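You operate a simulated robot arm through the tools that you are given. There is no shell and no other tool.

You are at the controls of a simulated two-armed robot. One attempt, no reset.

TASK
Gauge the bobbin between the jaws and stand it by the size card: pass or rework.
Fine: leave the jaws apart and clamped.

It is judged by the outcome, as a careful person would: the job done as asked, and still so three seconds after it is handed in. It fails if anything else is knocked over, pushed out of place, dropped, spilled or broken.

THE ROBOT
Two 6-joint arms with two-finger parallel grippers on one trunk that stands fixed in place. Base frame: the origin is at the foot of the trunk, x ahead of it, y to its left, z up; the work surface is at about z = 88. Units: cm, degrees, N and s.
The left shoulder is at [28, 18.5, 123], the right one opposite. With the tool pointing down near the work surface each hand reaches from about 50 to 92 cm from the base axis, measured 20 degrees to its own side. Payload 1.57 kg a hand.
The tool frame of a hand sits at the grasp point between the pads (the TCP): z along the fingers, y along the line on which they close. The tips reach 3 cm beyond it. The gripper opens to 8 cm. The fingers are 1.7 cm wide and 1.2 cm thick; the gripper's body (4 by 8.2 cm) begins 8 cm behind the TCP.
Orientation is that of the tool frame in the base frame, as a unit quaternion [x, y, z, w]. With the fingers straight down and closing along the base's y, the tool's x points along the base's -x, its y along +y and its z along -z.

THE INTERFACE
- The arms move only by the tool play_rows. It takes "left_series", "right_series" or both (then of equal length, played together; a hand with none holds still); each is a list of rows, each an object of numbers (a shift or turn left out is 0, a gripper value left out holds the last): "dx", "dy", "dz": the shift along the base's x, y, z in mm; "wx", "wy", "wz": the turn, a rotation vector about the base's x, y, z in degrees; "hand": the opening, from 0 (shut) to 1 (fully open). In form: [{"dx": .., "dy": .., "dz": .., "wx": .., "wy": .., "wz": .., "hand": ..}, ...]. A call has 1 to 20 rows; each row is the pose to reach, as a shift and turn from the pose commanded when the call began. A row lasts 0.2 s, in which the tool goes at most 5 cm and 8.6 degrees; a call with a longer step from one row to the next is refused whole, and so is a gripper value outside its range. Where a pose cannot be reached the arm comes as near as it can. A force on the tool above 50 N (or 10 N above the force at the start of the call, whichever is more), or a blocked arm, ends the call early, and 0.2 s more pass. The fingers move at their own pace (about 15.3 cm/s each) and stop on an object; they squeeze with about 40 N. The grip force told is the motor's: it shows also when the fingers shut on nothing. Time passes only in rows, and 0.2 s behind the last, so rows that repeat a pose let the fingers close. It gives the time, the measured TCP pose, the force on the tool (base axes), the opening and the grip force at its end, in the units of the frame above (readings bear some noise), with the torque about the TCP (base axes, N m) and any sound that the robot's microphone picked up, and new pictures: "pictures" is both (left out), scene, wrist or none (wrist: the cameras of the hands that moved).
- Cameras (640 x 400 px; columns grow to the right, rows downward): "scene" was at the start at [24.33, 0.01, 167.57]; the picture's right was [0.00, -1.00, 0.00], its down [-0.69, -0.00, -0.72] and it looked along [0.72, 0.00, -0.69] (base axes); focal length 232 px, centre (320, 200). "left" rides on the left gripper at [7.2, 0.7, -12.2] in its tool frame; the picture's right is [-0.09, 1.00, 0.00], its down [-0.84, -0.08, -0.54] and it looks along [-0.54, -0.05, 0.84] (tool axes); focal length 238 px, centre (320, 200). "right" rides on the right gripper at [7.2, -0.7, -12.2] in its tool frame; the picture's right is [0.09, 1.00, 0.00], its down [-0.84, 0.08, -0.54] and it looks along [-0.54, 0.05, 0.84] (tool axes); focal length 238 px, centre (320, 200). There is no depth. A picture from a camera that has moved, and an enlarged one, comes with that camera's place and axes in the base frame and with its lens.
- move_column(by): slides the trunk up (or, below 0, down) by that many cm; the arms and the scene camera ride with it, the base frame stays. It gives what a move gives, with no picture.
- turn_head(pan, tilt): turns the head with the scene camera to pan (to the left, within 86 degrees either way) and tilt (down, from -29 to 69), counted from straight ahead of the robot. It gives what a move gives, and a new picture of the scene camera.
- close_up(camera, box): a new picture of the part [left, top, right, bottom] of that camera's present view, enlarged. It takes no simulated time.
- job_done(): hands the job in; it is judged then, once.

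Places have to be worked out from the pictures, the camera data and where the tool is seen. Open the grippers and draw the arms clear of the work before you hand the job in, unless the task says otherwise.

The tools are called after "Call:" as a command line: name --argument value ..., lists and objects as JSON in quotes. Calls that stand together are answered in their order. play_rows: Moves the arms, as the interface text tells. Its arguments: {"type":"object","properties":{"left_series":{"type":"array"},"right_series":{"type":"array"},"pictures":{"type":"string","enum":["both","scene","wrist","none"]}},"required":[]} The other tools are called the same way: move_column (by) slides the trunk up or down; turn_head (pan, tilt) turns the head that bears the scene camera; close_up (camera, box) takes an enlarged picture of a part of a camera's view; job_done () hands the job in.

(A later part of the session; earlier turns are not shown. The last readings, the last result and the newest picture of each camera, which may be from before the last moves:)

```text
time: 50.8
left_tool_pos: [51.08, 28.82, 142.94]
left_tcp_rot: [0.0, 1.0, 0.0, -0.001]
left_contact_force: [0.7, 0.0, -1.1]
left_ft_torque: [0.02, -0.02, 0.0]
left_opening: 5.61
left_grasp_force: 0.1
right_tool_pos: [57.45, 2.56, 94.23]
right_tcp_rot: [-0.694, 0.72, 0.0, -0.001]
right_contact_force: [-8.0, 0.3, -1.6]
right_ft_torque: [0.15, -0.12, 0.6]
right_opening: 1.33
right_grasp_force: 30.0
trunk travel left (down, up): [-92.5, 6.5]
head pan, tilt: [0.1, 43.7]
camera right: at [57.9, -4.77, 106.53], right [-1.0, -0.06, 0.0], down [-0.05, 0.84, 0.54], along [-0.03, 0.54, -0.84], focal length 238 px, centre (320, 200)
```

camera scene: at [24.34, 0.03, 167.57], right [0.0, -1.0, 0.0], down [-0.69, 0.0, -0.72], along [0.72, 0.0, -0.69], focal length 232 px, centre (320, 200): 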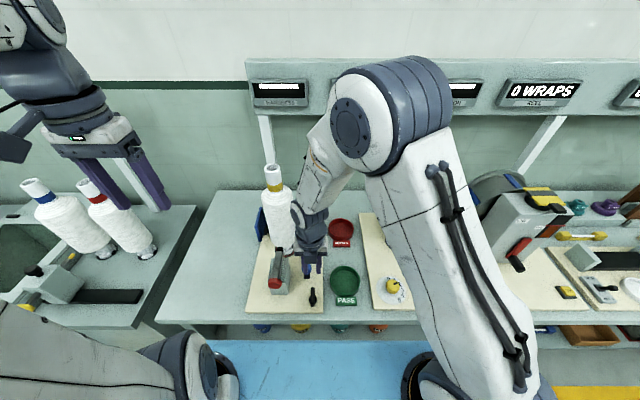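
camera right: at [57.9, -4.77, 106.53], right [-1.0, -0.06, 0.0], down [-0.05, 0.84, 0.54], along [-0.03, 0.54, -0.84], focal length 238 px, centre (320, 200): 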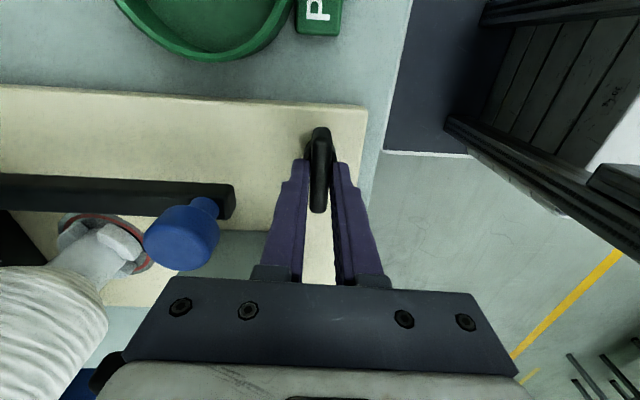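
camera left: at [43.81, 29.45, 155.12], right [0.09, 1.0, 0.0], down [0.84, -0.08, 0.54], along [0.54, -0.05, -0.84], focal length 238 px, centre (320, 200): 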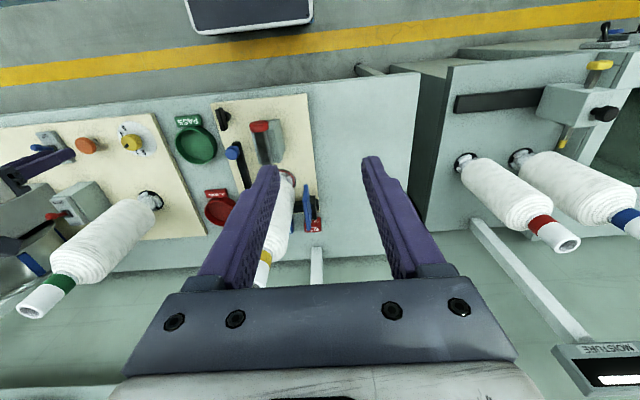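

A stop is felt (0.6 N m), so the bar is back at the clamped end. I open, rise and move the right hand aside so I can compare the handle with the first picture.

Call:
play_rows --right_series '[{"hand": 0.3}, {"hand": 0.35}, {"dz": 40}, {"dz": 85}, {"dz": 120}, {"dy": -40, "dz": 150, "wz": -8}, {"dy": -80, "dz": 180, "wz": -16}, {"dy": -120, "dz": 210, "wz": -24}, {"dy": -160, "dz": 240, "wz": -32}, {"dy": -200, "dz": 270, "wz": -40}, {"dy": -215, "dz": 300, "wz": -48}, {"dy": -215, "dz": 330, "wz": -56}, {"dy": -215, "dz": 360, "wz": -64}, {"dy": -215, "dz": 390, "wz": -72}, {"dy": -215, "dz": 410, "wz": -80}, {"dy": -215, "dz": 420, "wz": -87}, {"dy": -215, "dz": 420, "wz": -87, "hand": 1.0}]' --pictures "both"

Call:
close_up --camera "scene" --box '[270, 230, 330, 320]'

Call:
close_up --camera "scene" --box '[230, 150, 370, 260]'

```text
time: 54.4
left_tool_pos: [51.06, 28.81, 142.95]
left_tcp_rot: [0.0, 1.0, 0.0, 0.001]
left_contact_force: [0.3, 0.7, 0.3]
left_ft_torque: [-0.01, -0.01, 0.02]
left_opening: 5.6
left_grasp_force: 0.1
right_tool_pos: [57.44, -18.92, 136.25]
right_tcp_rot: [-0.007, 1.0, -0.001, 0.0]
right_contact_force: [-0.2, -0.8, 0.5]
right_ft_torque: [0.0, 0.02, 0.05]
right_opening: 7.98
right_grasp_force: 0.1
trunk travel left (down, up): [-92.5, 6.5]
head pan, tilt: [0.1, 43.7]
camera scene: at [24.33, 0.02, 167.57], right [0.0, -1.0, 0.0], down [-0.69, 0.0, -0.72], along [0.72, 0.0, -0.69], focal length 232 px, centre (320, 200)
camera right: at [50.28, -19.82, 148.52], right [-0.11, 0.99, 0.0], down [0.84, 0.09, 0.54], along [0.54, 0.06, -0.84], focal length 238 px, centre (320, 200)
```

scene: 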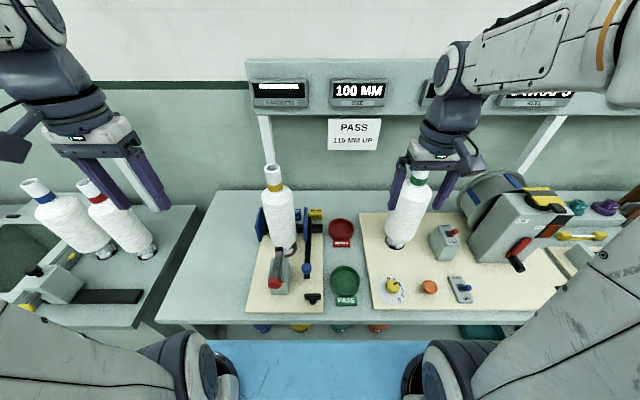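
right: 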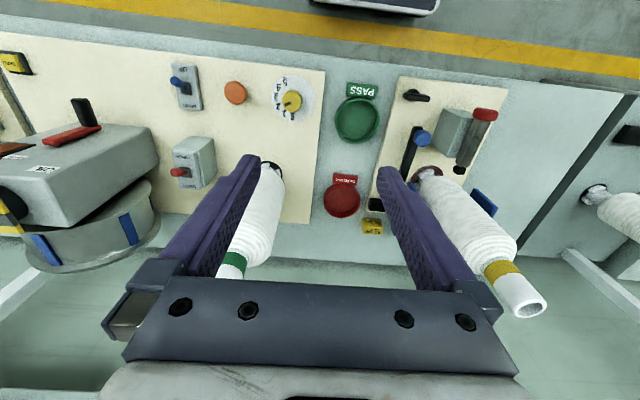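

```text
4.44 times, centred on (300, 275) of scene
camera zoom: at [24.33, 0.02, 167.57], right [0.0, -1.0, 0.0], down [-0.69, 0.0, -0.72], along [0.72, 0.0, -0.69], focal length 1031 px, centre (409, -133)
```

zoom: 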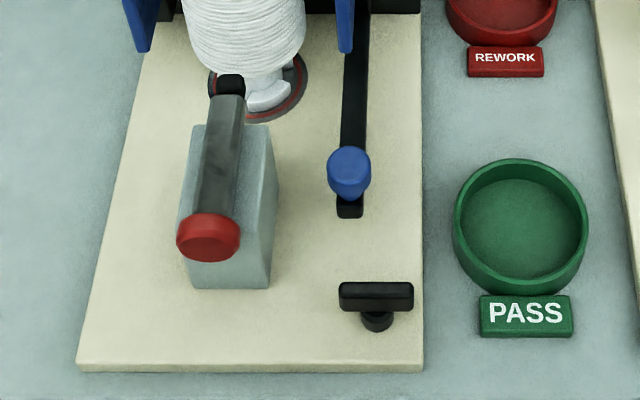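

```text
3.64 times, centred on (300, 205) of scene
camera zoom: at [24.33, 0.02, 167.57], right [0.0, -1.0, 0.0], down [-0.69, 0.0, -0.72], along [0.72, 0.0, -0.69], focal length 843 px, centre (393, 182)
```

zoom: 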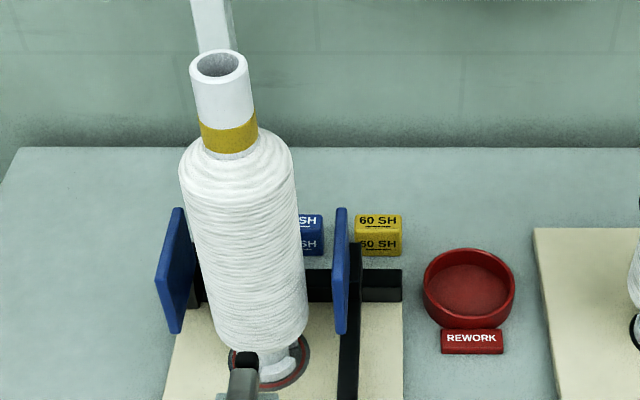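

The T-handle and jaws look exactly as at the start (clamped and apart). Now the bobbin: axis about (77.5, 13.6), tube about 4.4 cm wide, top near z ≈ 129. I take enlarged views of its foot, its tube and the red dish.

Call:
close_up --camera "right" --box '[400, 140, 560, 330]'

Call:
close_up --camera "right" --box '[310, 160, 460, 240]'

Call:
close_up --camera "scene" --box '[310, 205, 370, 255]'

Call:
close_up --camera "scene" --box '[265, 225, 315, 265]'

```text
2.11 times, centred on (480, 235) of right
camera zoom: at [50.28, -19.82, 148.52], right [-0.11, 0.99, 0.0], down [0.84, 0.09, 0.54], along [0.54, 0.06, -0.84], focal length 502 px, centre (-17, 126)
```

zoom: 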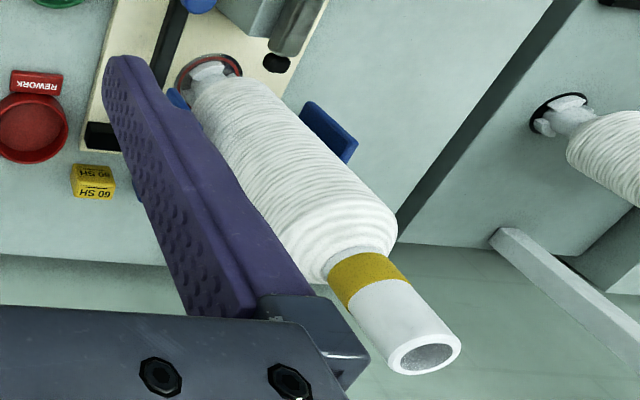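

```text
4.27 times, centred on (385, 200) of right
camera zoom: at [50.28, -19.82, 148.52], right [-0.11, 0.99, 0.0], down [0.84, 0.09, 0.54], along [0.54, 0.06, -0.84], focal length 1017 px, centre (43, 200)
```

zoom: 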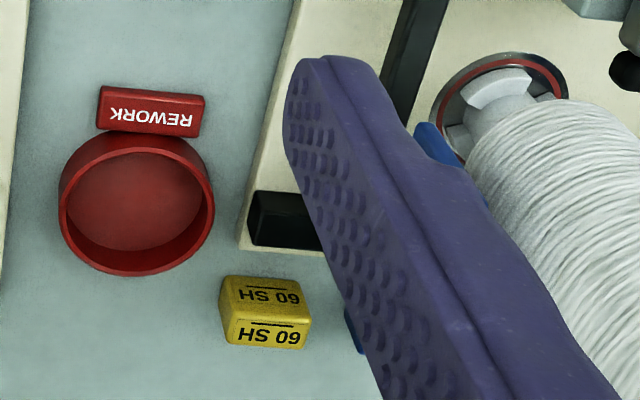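

```text
8.00 times, centred on (340, 230) of scene
camera zoom: at [24.33, 0.02, 167.57], right [0.0, -1.0, 0.0], down [-0.69, 0.0, -0.72], along [0.72, 0.0, -0.69], focal length 1855 px, centre (160, -40)
```

zoom: 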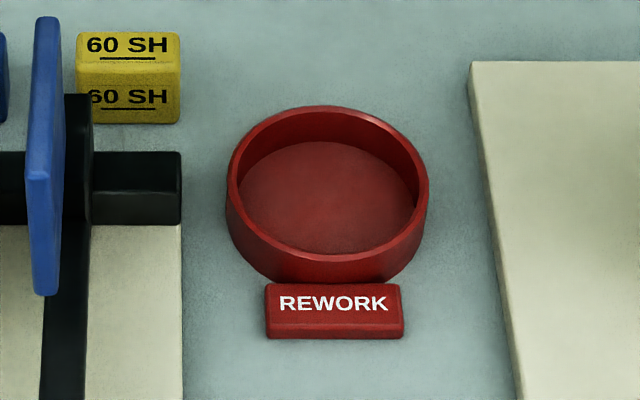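

```text
10.00 times, centred on (290, 245) of scene
camera zoom: at [24.33, 0.02, 167.57], right [0.0, -1.0, 0.0], down [-0.69, 0.0, -0.72], along [0.72, 0.0, -0.69], focal length 2319 px, centre (620, -250)
```

zoom: 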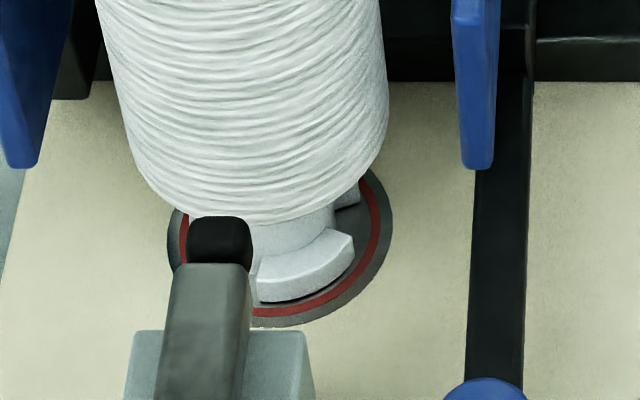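

The foot is a three-lobed base standing on a flat disc, the tube's free length is about z 122–129, and the red dish centre comes out near (88.1, −9.0), rim z ≈ 90. I will use the right hand with the fingers tipped forward (30° below level); first I rotate it in free space at about (68, −6, 150) and move the left hand further aside.

Call:
play_rows --right_series '[{"dx": 13, "dy": 16, "dz": 17, "wx": 0.05, "wy": -7.5, "wz": -0.09}, {"dx": 26, "dy": 32, "dz": 34, "wx": 0.1, "wy": -15, "wz": -0.18}, {"dx": 39, "dy": 48, "dz": 51, "wx": 0.16, "wy": -22.5, "wz": -0.27}, {"dx": 52, "dy": 64, "dz": 68, "wx": 0.21, "wy": -30, "wz": -0.36}, {"dx": 65, "dy": 80, "dz": 85, "wx": 0.26, "wy": -37.5, "wz": -0.45}, {"dx": 78, "dy": 97, "dz": 103, "wx": 0.31, "wy": -45, "wz": -0.55}, {"dx": 92, "dy": 113, "dz": 120, "wx": 0.37, "wy": -52.5, "wz": -0.64}, {"dx": 105.6, "dy": 129, "dz": 138, "wx": 0.42, "wy": -60, "wz": -0.73}, {"dx": 105.6, "dy": 129, "dz": 138, "wx": 0.42, "wy": -60, "wz": -0.73}]' --left_series '[{"dy": 10}, {"dy": 20}, {"dy": 30}, {"dy": 40}, {"dy": 50}, {"dy": 60}, {"dy": 70}, {"dy": 80}, {"dy": 80}]' --pictures "both"

```text
time: 56.4
left_tool_pos: [51.25, 36.74, 142.8]
left_tcp_rot: [0.001, 1.0, 0.0, -0.001]
left_contact_force: [0.2, 0.1, -0.9]
left_ft_torque: [0.0, -0.01, 0.0]
left_opening: 5.61
left_grasp_force: 0.1
right_tool_pos: [68.09, -6.26, 150.21]
right_tcp_rot: [-0.002, 0.866, -0.001, 0.501]
right_contact_force: [-0.5, -0.1, 0.2]
right_ft_torque: [-0.03, -0.01, 0.0]
right_opening: 8.0
right_grasp_force: 0.1
trunk travel left (down, up): [-92.5, 6.5]
head pan, tilt: [0.1, 43.7]
camera scene: at [24.34, 0.03, 167.57], right [0.0, -1.0, 0.0], down [-0.69, 0.0, -0.72], along [0.72, 0.0, -0.69], focal length 232 px, centre (320, 200)
camera right: at [54.01, -6.91, 150.03], right [-0.05, 1.0, -0.08], down [-0.05, 0.08, 1.0], along [1.0, 0.05, 0.05], focal length 238 px, centre (320, 200)
camera left: at [43.97, 37.5, 154.9], right [0.09, 1.0, 0.0], down [0.84, -0.08, 0.54], along [0.54, -0.05, -0.84], focal length 238 px, centre (320, 200)
```

scene: 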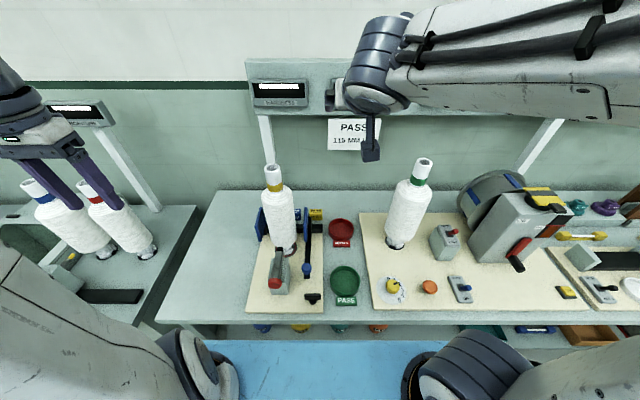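
right: 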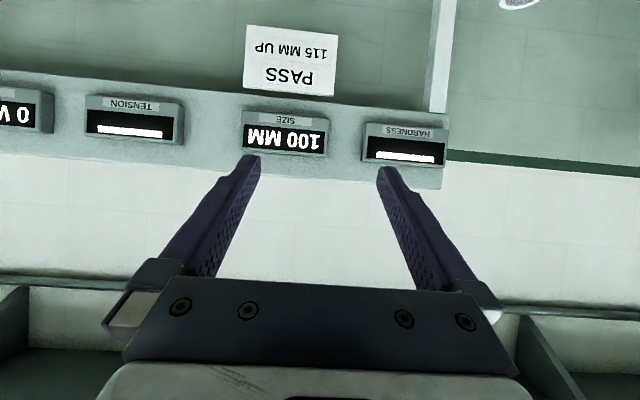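
left: 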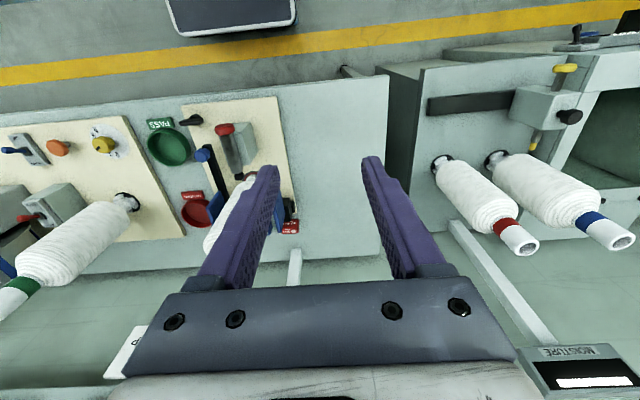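

The hand is level-forward and clear; the picture is upside down but the display still reads 100 MM. I move to a pre-grasp pose in front of the tube at about (67, 13.5, 126.5).

Call:
play_rows --right_series '[{"dx": -1, "dy": 25, "dz": -29}, {"dx": -3, "dy": 50, "dz": -59}, {"dx": -4, "dy": 74, "dz": -89}, {"dx": -6, "dy": 99, "dz": -118}, {"dx": -7, "dy": 124, "dz": -148}, {"dx": -8, "dy": 148, "dz": -178}, {"dx": -10, "dy": 173, "dz": -207}, {"dx": -11, "dy": 198, "dz": -237}, {"dx": -11, "dy": 198, "dz": -237}]' --pictures "both"

Call:
close_up --camera "scene" --box '[230, 140, 330, 240]'

```text
time: 58.4
left_tool_pos: [51.2, 36.79, 142.8]
left_tcp_rot: [0.0, 1.0, 0.0, 0.0]
left_contact_force: [0.0, -0.2, -0.4]
left_ft_torque: [-0.01, 0.04, 0.01]
left_opening: 5.61
left_grasp_force: 0.2
right_tool_pos: [66.97, 13.72, 126.24]
right_tcp_rot: [-0.001, 0.866, -0.002, 0.5]
right_contact_force: [-0.3, 0.6, -0.4]
right_ft_torque: [0.03, -0.03, -0.01]
right_opening: 8.0
right_grasp_force: 0.1
trunk travel left (down, up): [-92.5, 6.5]
head pan, tilt: [0.1, 43.7]
camera scene: at [24.35, 0.06, 167.57], right [0.0, -1.0, 0.0], down [-0.69, 0.0, -0.72], along [0.72, 0.0, -0.69], focal length 232 px, centre (320, 200)
camera right: at [52.76, 13.07, 126.31], right [-0.05, 1.0, -0.08], down [-0.05, 0.08, 1.0], along [1.0, 0.05, 0.05], focal length 238 px, centre (320, 200)
```

scene: 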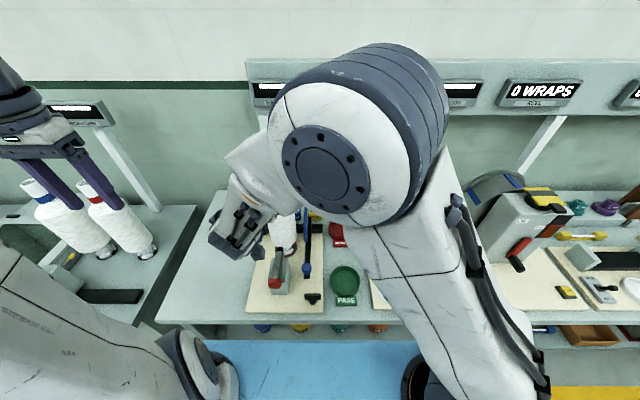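
right: 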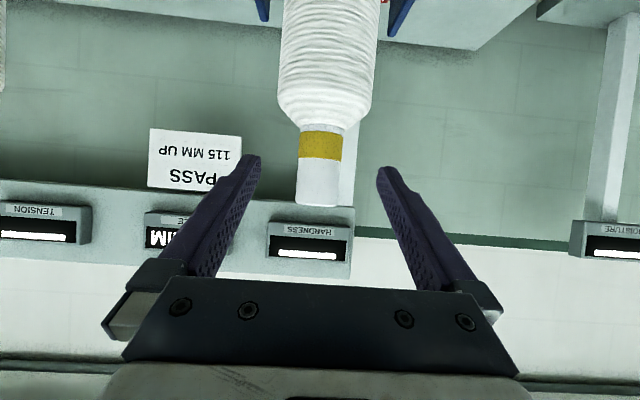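

```text
4.00 times, centred on (280, 190) of scene
camera zoom: at [24.35, 0.06, 167.57], right [0.0, -1.0, 0.0], down [-0.69, 0.0, -0.72], along [0.72, 0.0, -0.69], focal length 928 px, centre (480, 240)
```

zoom: 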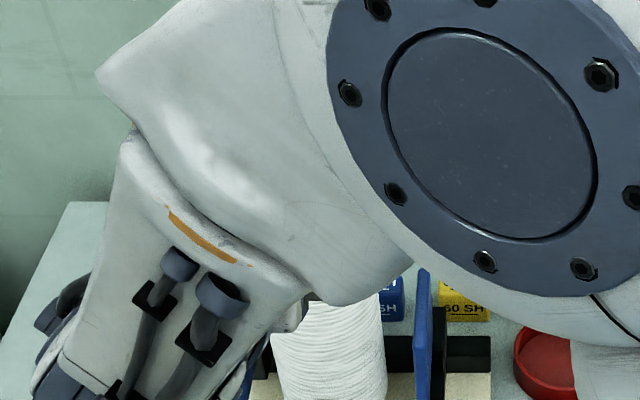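

The tube is centred between the fingers (its axis near y ≈ 13.75, free length z ≈ 120.5–128). I lower to z ≈ 125 and advance straight forward about 10.6 cm so the tube comes between the pads.

Call:
play_rows --right_series '[{"dz": -12}, {"dx": 25, "dz": -12}, {"dx": 50, "dz": -12}, {"dx": 70, "dz": -12}, {"dx": 90, "dz": -12}, {"dx": 106, "dz": -12}, {"dx": 106, "dz": -12}]' --pictures "both"

Call:
close_up --camera "right" --box '[210, 60, 430, 240]'

```text
time: 60.0
left_tool_pos: [51.23, 36.86, 142.88]
left_tcp_rot: [0.0, 1.0, 0.0, 0.0]
left_contact_force: [-0.2, 0.2, 0.2]
left_ft_torque: [0.02, 0.0, 0.0]
left_opening: 5.61
left_grasp_force: 0.0
right_tool_pos: [77.6, 13.55, 125.16]
right_tcp_rot: [-0.002, 0.866, -0.001, 0.5]
right_contact_force: [0.2, 0.1, -0.6]
right_ft_torque: [-0.03, -0.01, -0.01]
right_opening: 7.99
right_grasp_force: 0.0
trunk travel left (down, up): [-92.5, 6.5]
head pan, tilt: [0.1, 43.7]
camera scene: at [24.34, 0.03, 167.57], right [0.0, -1.0, 0.0], down [-0.69, 0.0, -0.72], along [0.72, 0.0, -0.69], focal length 232 px, centre (320, 200)
camera right: at [63.45, 12.97, 125.09], right [-0.05, 1.0, -0.08], down [-0.05, 0.08, 1.0], along [1.0, 0.05, 0.05], focal length 238 px, centre (320, 200)
```

scene: 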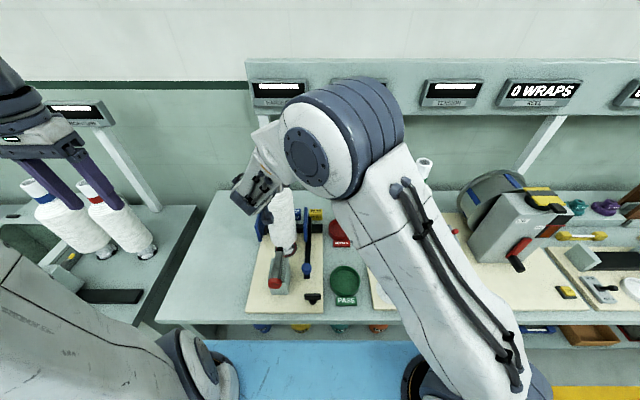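
right: 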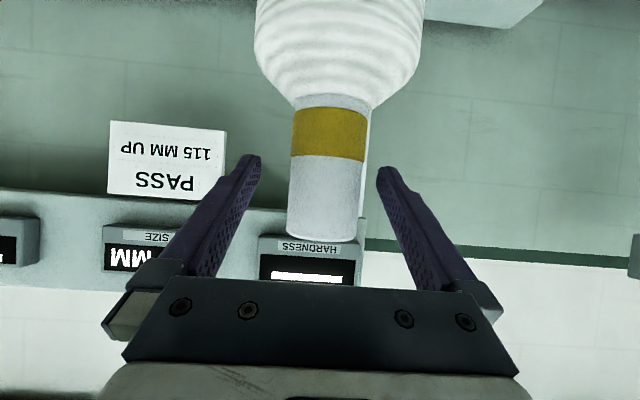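

```text
2.22 times, centred on (320, 150) of right
camera zoom: at [63.45, 12.97, 125.09], right [-0.05, 1.0, -0.08], down [-0.05, 0.08, 1.0], along [1.0, 0.05, 0.05], focal length 530 px, centre (320, 311)
```

zoom: 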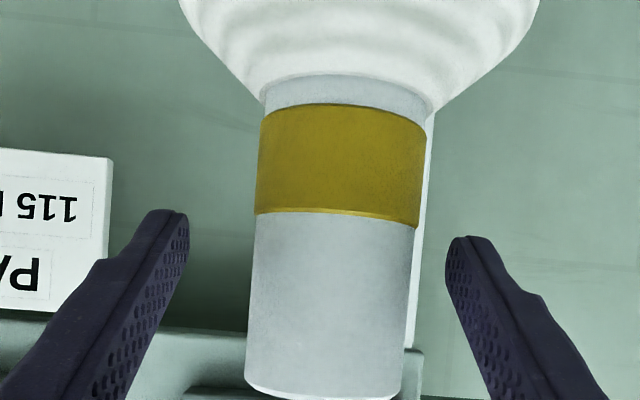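

The tube sits about 4 mm to the image-right (y ≈ 13.97) of the finger centre. I shift 4 mm left, then close slowly on it.

Call:
play_rows --right_series '[{"dy": 4}, {"dy": 4, "hand": 0.75}, {"dy": 4, "hand": 0.65}, {"dy": 4, "hand": 0.65}]' --pictures "wrist"

Call:
close_up --camera "right" --box '[210, 60, 430, 240]'

```text
time: 61.0
left_tool_pos: [51.26, 36.87, 142.91]
left_tcp_rot: [0.001, 1.0, -0.001, 0.001]
left_contact_force: [0.0, 0.0, -0.3]
left_ft_torque: [-0.03, 0.03, 0.05]
left_opening: 5.6
left_grasp_force: 0.1
right_tool_pos: [77.59, 13.99, 125.13]
right_tcp_rot: [-0.001, 0.866, -0.002, 0.5]
right_contact_force: [-0.6, -0.5, -0.4]
right_ft_torque: [-0.01, 0.0, -0.01]
right_opening: 5.2
right_grasp_force: 0.2
trunk travel left (down, up): [-92.5, 6.5]
head pan, tilt: [0.1, 43.7]
camera right: at [63.43, 13.37, 125.09], right [-0.05, 1.0, -0.08], down [-0.05, 0.08, 1.0], along [1.0, 0.05, 0.05], focal length 238 px, centre (320, 200)
```

right: 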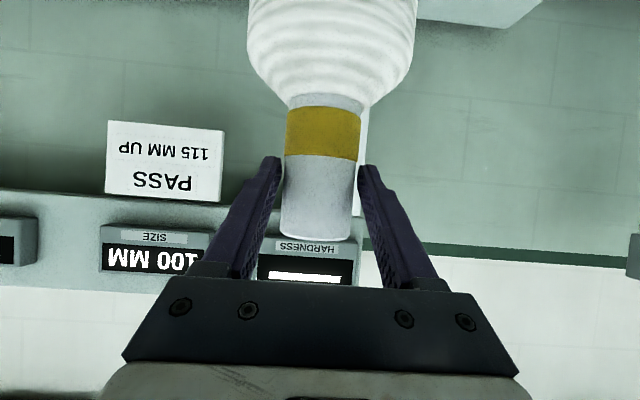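

```text
2.22 times, centred on (320, 150) of right
camera zoom: at [63.43, 13.37, 125.09], right [-0.05, 1.0, -0.08], down [-0.05, 0.08, 1.0], along [1.0, 0.05, 0.05], focal length 530 px, centre (320, 311)
```

zoom: 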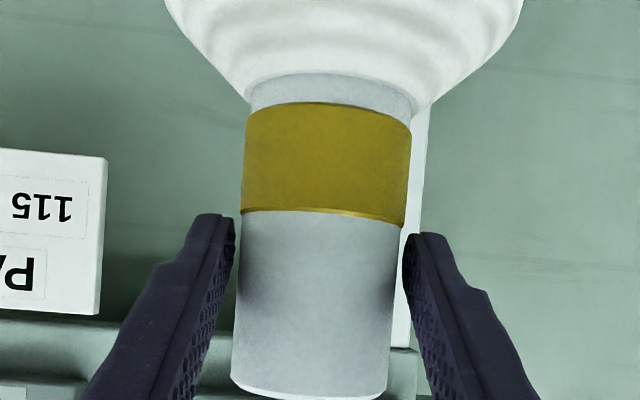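

The tube is now centred between the pads with only a few mm either side. I close fully and let the grip settle.

Call:
play_rows --right_series '[{"hand": 0.55}, {"hand": 0.5}, {"hand": 0.3}, {"hand": 0.0}, {"hand": 0.0}]' --pictures "wrist"

```text
time: 62.2
left_tool_pos: [51.23, 36.78, 142.84]
left_tcp_rot: [0.0, 1.0, 0.001, 0.0]
left_contact_force: [-0.4, 1.0, 0.1]
left_ft_torque: [0.0, -0.04, 0.04]
left_opening: 5.58
left_grasp_force: 0.0
right_tool_pos: [77.61, 14.11, 125.17]
right_tcp_rot: [-0.001, 0.866, -0.001, 0.5]
right_contact_force: [-0.8, 1.2, 0.4]
right_ft_torque: [0.62, -0.05, -0.04]
right_opening: 4.53
right_grasp_force: 39.9
trunk travel left (down, up): [-92.5, 6.5]
head pan, tilt: [0.1, 43.7]
camera right: at [63.43, 13.39, 125.1], right [-0.05, 1.0, -0.08], down [-0.05, 0.08, 1.0], along [1.0, 0.05, 0.05], focal length 238 px, centre (320, 200)
```

right: 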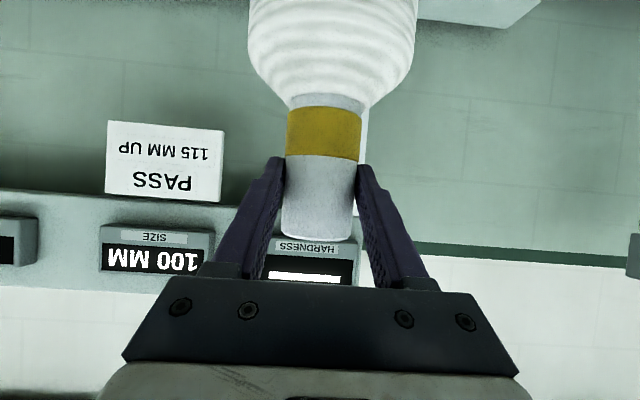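

Gripped at 4.53 cm with 40 N. I lift just 1 cm first to feel the weight and to check the foot is not locked in the stand.

Call:
play_rows --right_series '[{"dz": 2}, {"dz": 4}, {"dz": 7}, {"dz": 10}, {"dz": 10}]' --pictures "both"

Call:
close_up --camera "scene" --box '[240, 180, 330, 270]'

```text
time: 63.4
left_tool_pos: [51.15, 36.99, 142.76]
left_tcp_rot: [0.001, 1.0, -0.001, 0.0]
left_contact_force: [0.4, -0.2, 0.9]
left_ft_torque: [0.01, 0.0, 0.01]
left_opening: 5.59
left_grasp_force: 0.1
right_tool_pos: [77.77, 13.78, 126.09]
right_tcp_rot: [-0.002, 0.866, 0.0, 0.5]
right_contact_force: [0.0, 0.5, -5.6]
right_ft_torque: [0.08, 0.12, 0.01]
right_opening: 4.54
right_grasp_force: 39.9
trunk travel left (down, up): [-92.5, 6.5]
head pan, tilt: [0.1, 43.7]
camera scene: at [24.37, 0.03, 167.56], right [0.0, -1.0, 0.0], down [-0.69, 0.0, -0.72], along [0.72, 0.0, -0.69], focal length 232 px, centre (320, 200)
camera right: at [63.53, 13.27, 126.08], right [-0.05, 1.0, -0.08], down [-0.05, 0.08, 1.0], along [1.0, 0.05, 0.05], focal length 238 px, centre (320, 200)
```

scene: 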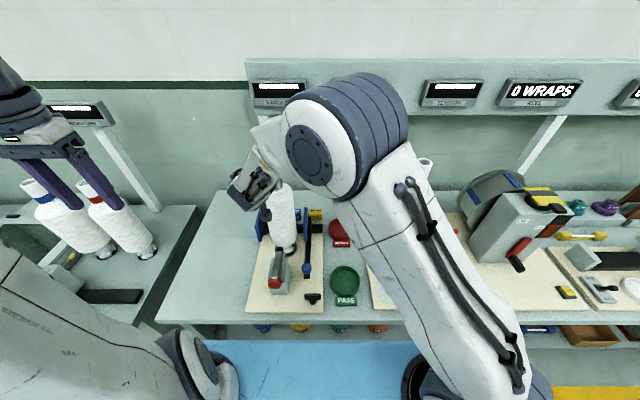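
right: 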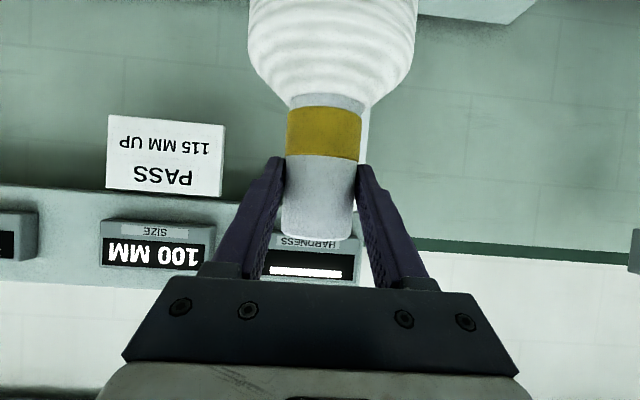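

```text
4.44 times, centred on (285, 225) of scene
camera zoom: at [24.37, 0.03, 167.56], right [0.0, -1.0, 0.0], down [-0.69, 0.0, -0.72], along [0.72, 0.0, -0.69], focal length 1031 px, centre (476, 89)
```

zoom: 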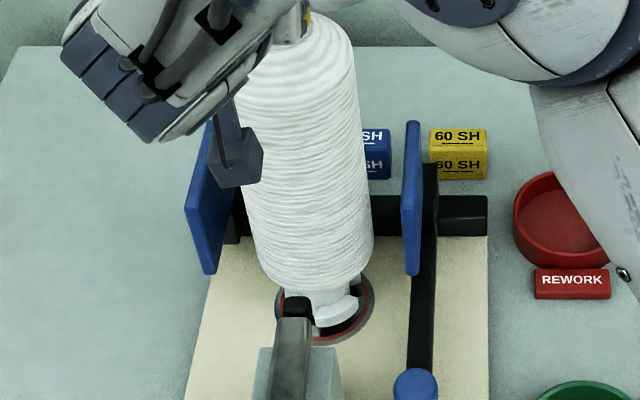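

It lifts freely, about 5.6 N (0.57 kg), foot lobes and all. I lift another 21 cm straight up so the foot clears the jaws (tops near z ≈ 107).

Call:
play_rows --right_series '[{"dz": 12}, {"dz": 32}, {"dz": 54}, {"dz": 76}, {"dz": 98}, {"dz": 120}, {"dz": 142}, {"dz": 164}, {"dz": 184}, {"dz": 200}, {"dz": 210}, {"dz": 210}]' --pictures "both"

```text
time: 66.0
left_tool_pos: [51.29, 36.93, 142.67]
left_tcp_rot: [0.0, 1.0, 0.0, 0.0]
left_contact_force: [0.1, -0.1, -0.5]
left_ft_torque: [0.02, -0.02, 0.0]
left_opening: 5.58
left_grasp_force: 0.0
right_tool_pos: [77.61, 14.07, 147.15]
right_tcp_rot: [-0.002, 0.866, 0.0, 0.5]
right_contact_force: [0.5, 0.0, -7.3]
right_ft_torque: [0.03, 0.09, 0.02]
right_opening: 4.53
right_grasp_force: 40.3
trunk travel left (down, up): [-92.5, 6.5]
head pan, tilt: [0.1, 43.7]
camera scene: at [24.37, 0.03, 167.56], right [0.0, -1.0, 0.0], down [-0.69, 0.0, -0.72], along [0.72, 0.0, -0.69], focal length 232 px, centre (320, 200)
camera right: at [63.39, 13.32, 147.1], right [-0.05, 1.0, -0.08], down [-0.05, 0.08, 1.0], along [1.0, 0.05, 0.05], focal length 238 px, centre (320, 200)
```

scene: 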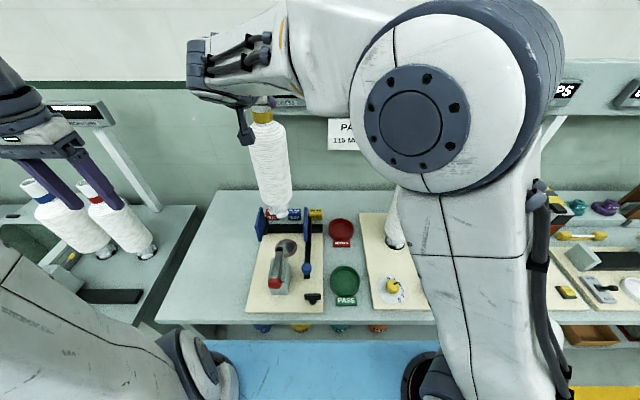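
right: 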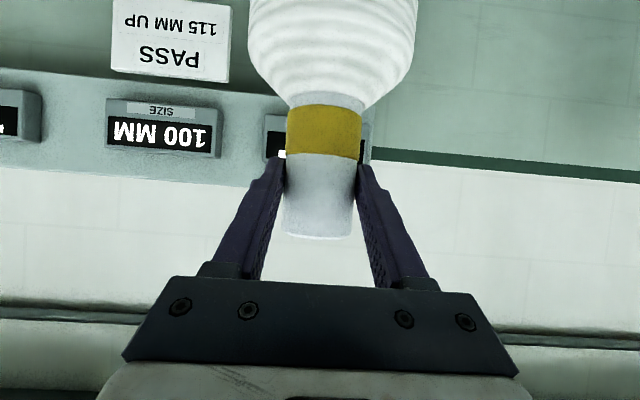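

The bobbin hangs straight at TCP z ≈ 147. I check how the foot clears the jaw tops.

Call:
close_up --camera "scene" --box '[235, 90, 345, 260]'

Call:
close_up --camera "left" --box '[150, 80, 330, 280]'

```text
2.35 times, centred on (290, 175) of scene
camera zoom: at [24.37, 0.03, 167.56], right [0.0, -1.0, 0.0], down [-0.69, 0.0, -0.72], along [0.72, 0.0, -0.69], focal length 546 px, centre (391, 259)
```

zoom: 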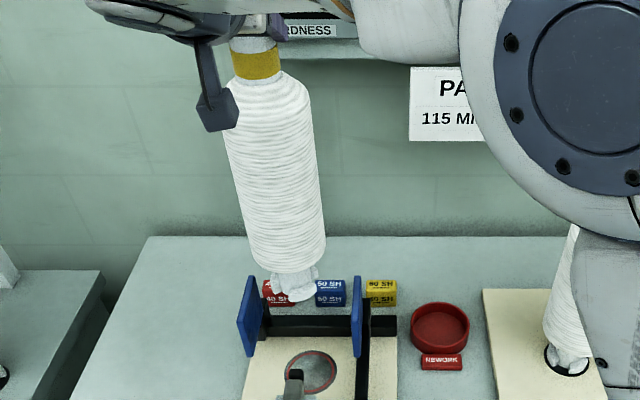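

```text
2.00 times, centred on (240, 180) of left
camera zoom: at [43.99, 37.48, 154.89], right [0.09, 1.0, 0.0], down [0.84, -0.08, 0.54], along [0.54, -0.05, -0.84], focal length 477 px, centre (480, 240)
```

zoom: 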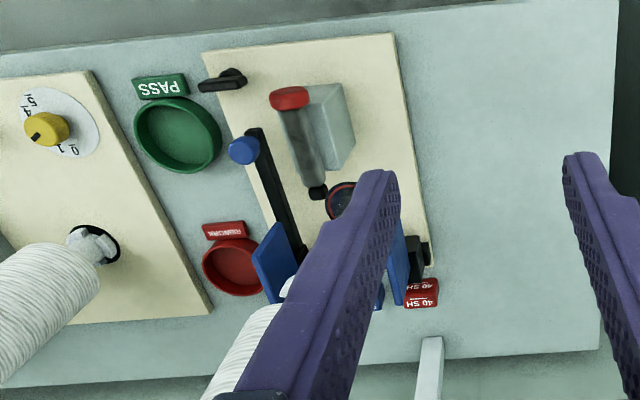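

Foot bottom is at about z ≈ 110 and jaw tops at about 107; I add 2 cm and then carry it slowly across to above the red dish at about (88, −9.1).

Call:
play_rows --right_series '[{"dz": 10}, {"dz": 20}, {"dx": 3, "dy": -8, "dz": 22}, {"dx": 10, "dy": -24, "dz": 22}, {"dx": 18, "dy": -44, "dz": 22}, {"dx": 28, "dy": -66, "dz": 22}, {"dx": 38, "dy": -88, "dz": 22}, {"dx": 48, "dy": -110, "dz": 22}, {"dx": 58, "dy": -132, "dz": 22}, {"dx": 68, "dy": -154, "dz": 22}, {"dx": 78, "dy": -176, "dz": 22}, {"dx": 88, "dy": -196, "dz": 22}, {"dx": 96, "dy": -213, "dz": 22}, {"dx": 101, "dy": -224, "dz": 22}, {"dx": 104, "dy": -230, "dz": 22}, {"dx": 104, "dy": -230, "dz": 22}, {"dx": 104, "dy": -230, "dz": 22}]' --pictures "both"

Call:
close_up --camera "left" --box '[100, 80, 320, 300]'

Call:
close_up --camera "scene" --box '[290, 90, 400, 280]'

```text
time: 69.6
left_tool_pos: [51.18, 36.95, 142.83]
left_tcp_rot: [0.0, 1.0, 0.0, 0.0]
left_contact_force: [0.0, 0.6, 0.2]
left_ft_torque: [0.02, -0.01, 0.0]
left_opening: 5.6
left_grasp_force: 0.1
right_tool_pos: [88.11, -9.14, 149.37]
right_tcp_rot: [-0.002, 0.866, -0.001, 0.499]
right_contact_force: [0.7, -0.1, -6.3]
right_ft_torque: [0.03, 0.07, 0.01]
right_opening: 4.53
right_grasp_force: 39.9
trunk travel left (down, up): [-92.5, 6.5]
head pan, tilt: [0.1, 43.7]
camera scene: at [24.37, 0.02, 167.56], right [0.0, -1.0, 0.0], down [-0.69, 0.0, -0.72], along [0.72, 0.0, -0.69], focal length 232 px, centre (320, 200)
camera right: at [73.9, -9.81, 149.31], right [-0.05, 1.0, -0.08], down [-0.05, 0.08, 1.0], along [1.0, 0.05, 0.05], focal length 238 px, centre (320, 200)
```

scene: 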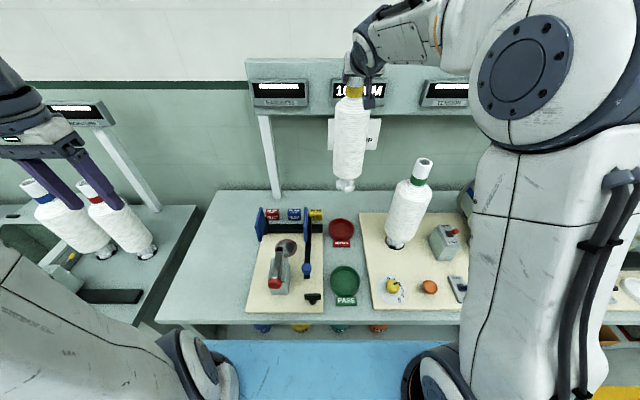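
right: 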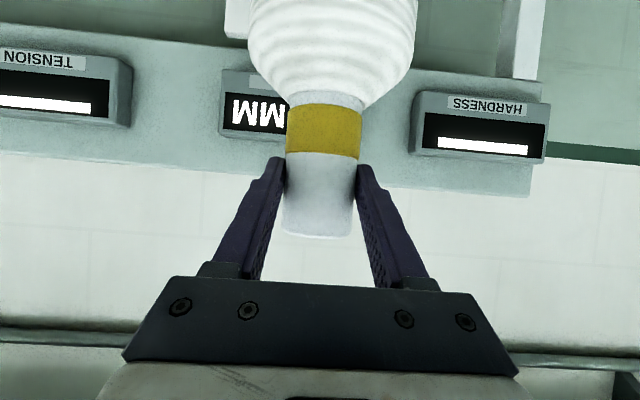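

```text
1.82 times, centred on (210, 190) of left
camera zoom: at [44.0, 37.47, 154.9], right [0.09, 1.0, 0.0], down [0.84, -0.08, 0.54], along [0.54, -0.05, -0.84], focal length 433 px, centre (520, 218)
```

zoom: 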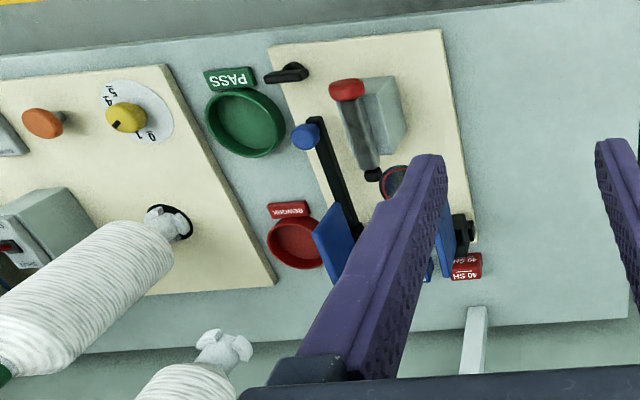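

```text
2.11 times, centred on (345, 185) of scene
camera zoom: at [24.37, 0.02, 167.56], right [0.0, -1.0, 0.0], down [-0.69, 0.0, -0.72], along [0.72, 0.0, -0.69], focal length 488 px, centre (267, 232)
```

zoom: 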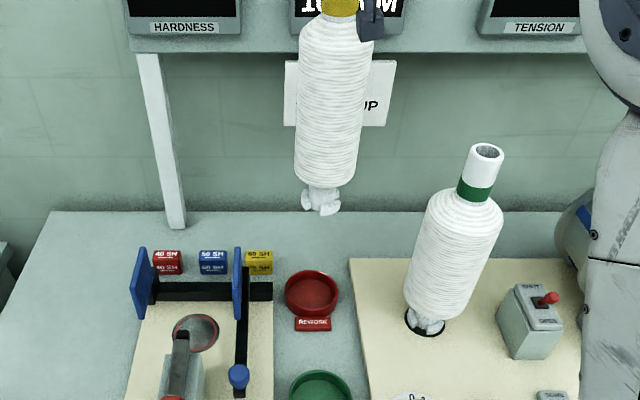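

The bobbin hangs over the dish: dish centre (88.1, −9.2), foot within about 2 mm of it. I lower it about 15 cm first and look again.

Call:
play_rows --right_series '[{"dz": -10}, {"dz": -28}, {"dz": -48}, {"dz": -68}, {"dz": -88}, {"dz": -108}, {"dz": -128}, {"dz": -144}, {"dz": -150}, {"dz": -150}]' --pictures "both"

Call:
close_up --camera "scene" --box '[290, 130, 400, 270]'

Call:
close_up --camera "left" --box '[100, 120, 320, 300]'

```text
time: 71.8
left_tool_pos: [51.22, 36.91, 142.83]
left_tcp_rot: [-0.001, 1.0, 0.0, 0.001]
left_contact_force: [0.8, 0.0, 1.1]
left_ft_torque: [0.0, 0.06, 0.01]
left_opening: 5.58
left_grasp_force: 0.0
right_tool_pos: [88.07, -9.05, 134.2]
right_tcp_rot: [-0.001, 0.867, -0.001, 0.499]
right_contact_force: [-0.2, -0.1, -7.2]
right_ft_torque: [0.08, 0.09, 0.03]
right_opening: 4.53
right_grasp_force: 39.9
trunk travel left (down, up): [-92.5, 6.5]
head pan, tilt: [0.1, 43.7]
camera scene: at [24.37, 0.02, 167.56], right [0.0, -1.0, 0.0], down [-0.69, 0.0, -0.72], along [0.72, 0.0, -0.69], focal length 232 px, centre (320, 200)
camera right: at [73.82, -9.7, 134.21], right [-0.05, 1.0, -0.08], down [-0.05, 0.08, 1.0], along [1.0, 0.05, 0.05], focal length 238 px, centre (320, 200)
```

scene: 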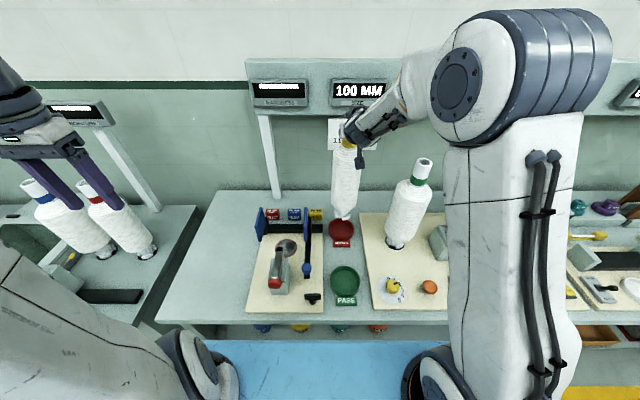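
right: 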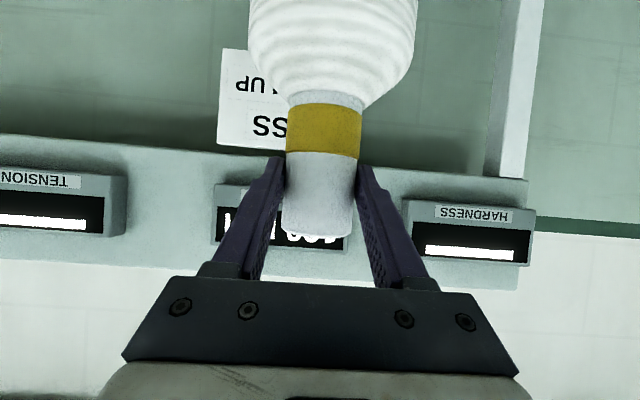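

```text
2.86 times, centred on (345, 200) of scene
camera zoom: at [24.37, 0.02, 167.56], right [0.0, -1.0, 0.0], down [-0.69, 0.0, -0.72], along [0.72, 0.0, -0.69], focal length 663 px, centre (249, 200)
```

zoom: 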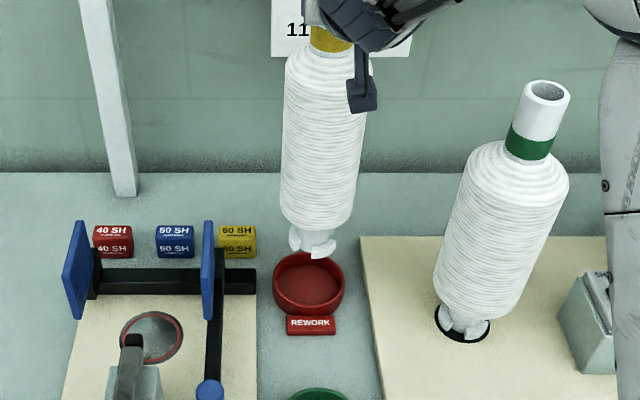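

```text
2.22 times, centred on (210, 210) of left
camera zoom: at [44.0, 37.47, 154.9], right [0.09, 1.0, 0.0], down [0.84, -0.08, 0.54], along [0.54, -0.05, -0.84], focal length 530 px, centre (564, 178)
```

zoom: 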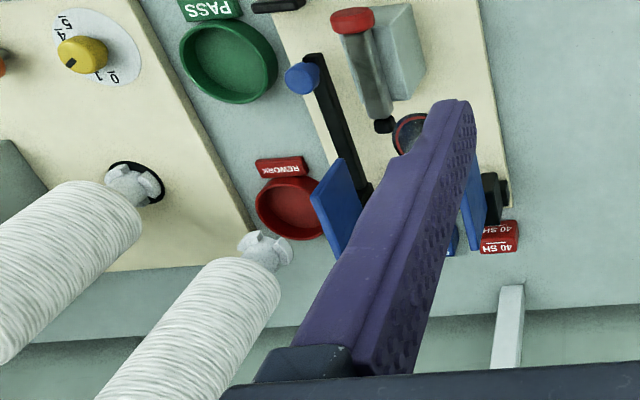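

Foot and dish stay aligned and the bobbin hangs upright. I lower another 7.5 cm to bring the foot just above the dish floor.

Call:
play_rows --right_series '[{"dz": -12}, {"dz": -28}, {"dz": -44}, {"dz": -58}, {"dz": -68}, {"dz": -75}, {"dz": -75}]' --pictures "scene"

Call:
close_up --camera "scene" --box '[310, 190, 380, 260]'

Call:
close_up --camera "left" --box '[150, 160, 250, 260]'

```text
time: 73.4
left_tool_pos: [51.29, 36.98, 142.82]
left_tcp_rot: [-0.001, 1.0, 0.0, 0.0]
left_contact_force: [-0.4, 0.5, -0.1]
left_ft_torque: [0.01, 0.01, 0.04]
left_opening: 5.6
left_grasp_force: 0.0
right_tool_pos: [88.25, -9.01, 126.88]
right_tcp_rot: [-0.002, 0.866, -0.001, 0.499]
right_contact_force: [-0.3, 0.1, -6.8]
right_ft_torque: [0.08, 0.09, -0.01]
right_opening: 4.54
right_grasp_force: 39.7
trunk travel left (down, up): [-92.5, 6.5]
head pan, tilt: [0.1, 43.7]
camera scene: at [24.38, 0.02, 167.56], right [0.0, -1.0, 0.0], down [-0.69, 0.0, -0.72], along [0.72, 0.0, -0.69], focal length 232 px, centre (320, 200)
```

scene: 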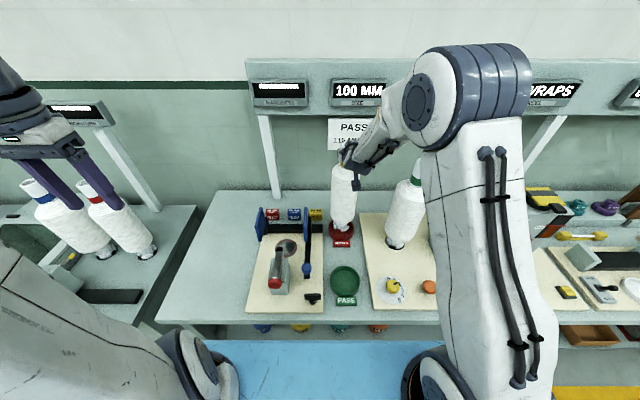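

```text
5.71 times, centred on (345, 225) of scene
camera zoom: at [24.38, 0.02, 167.56], right [0.0, -1.0, 0.0], down [-0.69, 0.0, -0.72], along [0.72, 0.0, -0.69], focal length 1325 px, centre (177, 57)
```

zoom: 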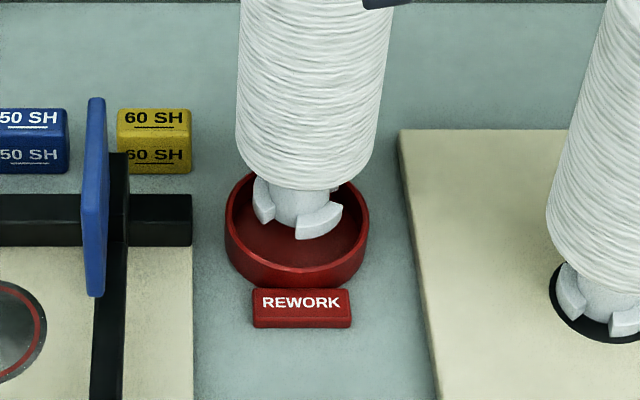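

```text
4.00 times, centred on (200, 210) of left
camera zoom: at [44.0, 37.47, 154.89], right [0.09, 1.0, 0.0], down [0.84, -0.08, 0.54], along [0.54, -0.05, -0.84], focal length 953 px, centre (800, 160)
```

zoom: 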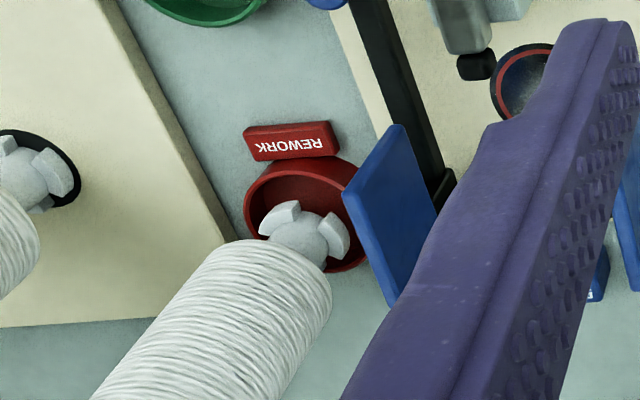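

The foot is well inside the dish, just above the floor. I lower in small steps until the weight comes off the hand.

Call:
play_rows --right_series '[{"dz": -3}, {"dz": -6}, {"dz": -9}, {"dz": -12}, {"dz": -15}, {"dz": -15}]' --pictures "none"

```text
time: 74.8
left_tool_pos: [51.04, 36.82, 142.79]
left_tcp_rot: [0.0, 1.0, 0.001, 0.001]
left_contact_force: [-1.0, 0.2, -0.3]
left_ft_torque: [-0.02, 0.0, 0.0]
left_opening: 5.6
left_grasp_force: 0.1
right_tool_pos: [88.02, -8.89, 125.25]
right_tcp_rot: [-0.001, 0.866, -0.002, 0.5]
right_contact_force: [-0.1, -0.5, -6.9]
right_ft_torque: [-0.03, 0.09, -0.01]
right_opening: 4.52
right_grasp_force: 40.3
trunk travel left (down, up): [-92.5, 6.5]
head pan, tilt: [0.1, 43.7]
```

Still hanging (−6.9 N) at z ≈ 125.25. I go on in 1–2 mm steps.

Call:
play_rows --right_series '[{"dz": -2}, {"dz": -4}, {"dz": -6}, {"dz": -6}]' --pictures "none"

```text
time: 75.8
left_tool_pos: [51.23, 36.73, 142.77]
left_tcp_rot: [-0.001, 1.0, 0.0, 0.0]
left_contact_force: [0.1, 0.4, -0.8]
left_ft_torque: [0.0, -0.01, 0.01]
left_opening: 5.6
left_grasp_force: 0.0
right_tool_pos: [88.14, -8.97, 124.75]
right_tcp_rot: [-0.002, 0.866, -0.001, 0.5]
right_contact_force: [-0.3, -0.5, -7.0]
right_ft_torque: [-0.01, 0.09, -0.01]
right_opening: 4.53
right_grasp_force: 40.0
trunk travel left (down, up): [-92.5, 6.5]
head pan, tilt: [0.1, 43.7]
```

Call:
play_rows --right_series '[{"dz": -1.5}, {"dz": -3}, {"dz": -4.5}, {"dz": -4.5}]' --pictures "none"

Call:
close_up --camera "scene" --box '[310, 190, 380, 260]'

```text
time: 76.8
left_tool_pos: [51.21, 36.87, 142.76]
left_tcp_rot: [0.0, 1.0, 0.0, 0.0]
left_contact_force: [-0.8, 0.2, -0.6]
left_ft_torque: [-0.05, -0.03, -0.03]
left_opening: 5.58
left_grasp_force: 0.1
right_tool_pos: [88.09, -8.96, 124.31]
right_tcp_rot: [-0.001, 0.866, -0.001, 0.5]
right_contact_force: [-0.4, -0.2, -6.2]
right_ft_torque: [0.08, 0.06, 0.02]
right_opening: 4.55
right_grasp_force: 39.9
trunk travel left (down, up): [-92.5, 6.5]
head pan, tilt: [0.1, 43.7]
```

```text
5.71 times, centred on (345, 225) of scene
camera zoom: at [24.38, 0.02, 167.56], right [0.0, -1.0, 0.0], down [-0.69, 0.0, -0.72], along [0.72, 0.0, -0.69], focal length 1325 px, centre (177, 57)
```

zoom: 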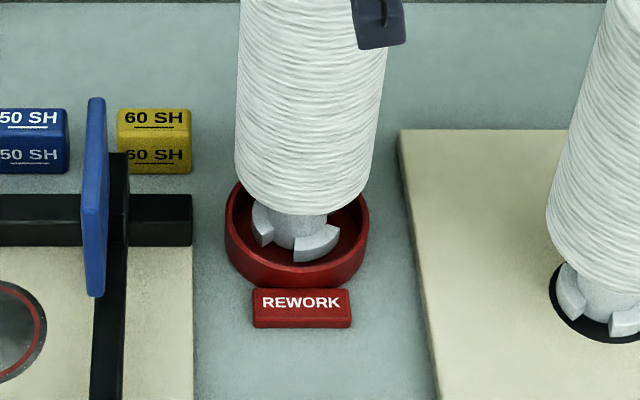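

Still about 6 N hanging at 124.3; the foot is close to the floor. I continue gently.

Call:
play_rows --right_series '[{"dz": -1.5}, {"dz": -3}, {"dz": -4}, {"dz": -4}]' --pictures "none"

```text
time: 77.8
left_tool_pos: [51.31, 36.94, 142.73]
left_tcp_rot: [0.0, 1.0, 0.0, 0.0]
left_contact_force: [0.3, -0.5, 0.3]
left_ft_torque: [0.02, 0.01, 0.01]
left_opening: 5.58
left_grasp_force: 0.1
right_tool_pos: [88.17, -9.0, 123.86]
right_tcp_rot: [0.0, 0.866, -0.002, 0.5]
right_contact_force: [0.6, 0.8, -6.7]
right_ft_torque: [0.0, 0.07, 0.01]
right_opening: 4.54
right_grasp_force: 40.4
trunk travel left (down, up): [-92.5, 6.5]
head pan, tilt: [0.1, 43.7]
```

Call:
play_rows --right_series '[{"dz": -1.5}, {"dz": -3}, {"dz": -4}, {"dz": -4}]' --pictures "none"

Call:
close_up --camera "scene" --box '[320, 205, 370, 255]'

```text
time: 78.8
left_tool_pos: [51.2, 36.91, 142.75]
left_tcp_rot: [0.0, 1.0, 0.0, 0.0]
left_contact_force: [-0.6, -0.3, 0.2]
left_ft_torque: [-0.02, 0.0, 0.0]
left_opening: 5.58
left_grasp_force: 0.0
right_tool_pos: [88.11, -9.03, 123.86]
right_tcp_rot: [-0.002, 0.865, 0.0, 0.502]
right_contact_force: [-1.3, 1.1, 6.7]
right_ft_torque: [0.42, 0.37, 0.04]
right_opening: 4.52
right_grasp_force: 39.8
trunk travel left (down, up): [-92.5, 6.5]
head pan, tilt: [0.1, 43.7]
```

```text
8.00 times, centred on (345, 230) of scene
camera zoom: at [24.29, 0.03, 167.59], right [0.0, -1.0, 0.0], down [-0.69, 0.0, -0.72], along [0.72, 0.0, -0.69], focal length 1855 px, centre (120, -40)
```

zoom: 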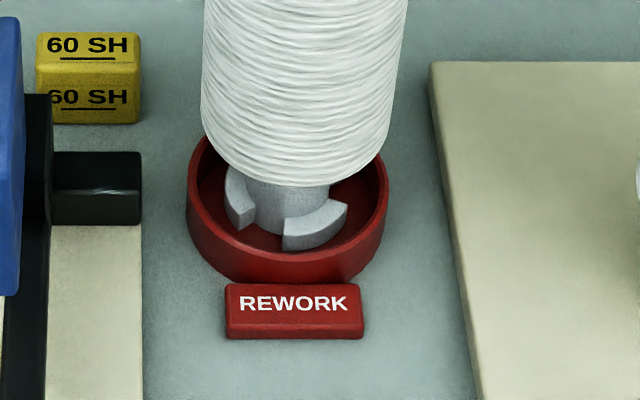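

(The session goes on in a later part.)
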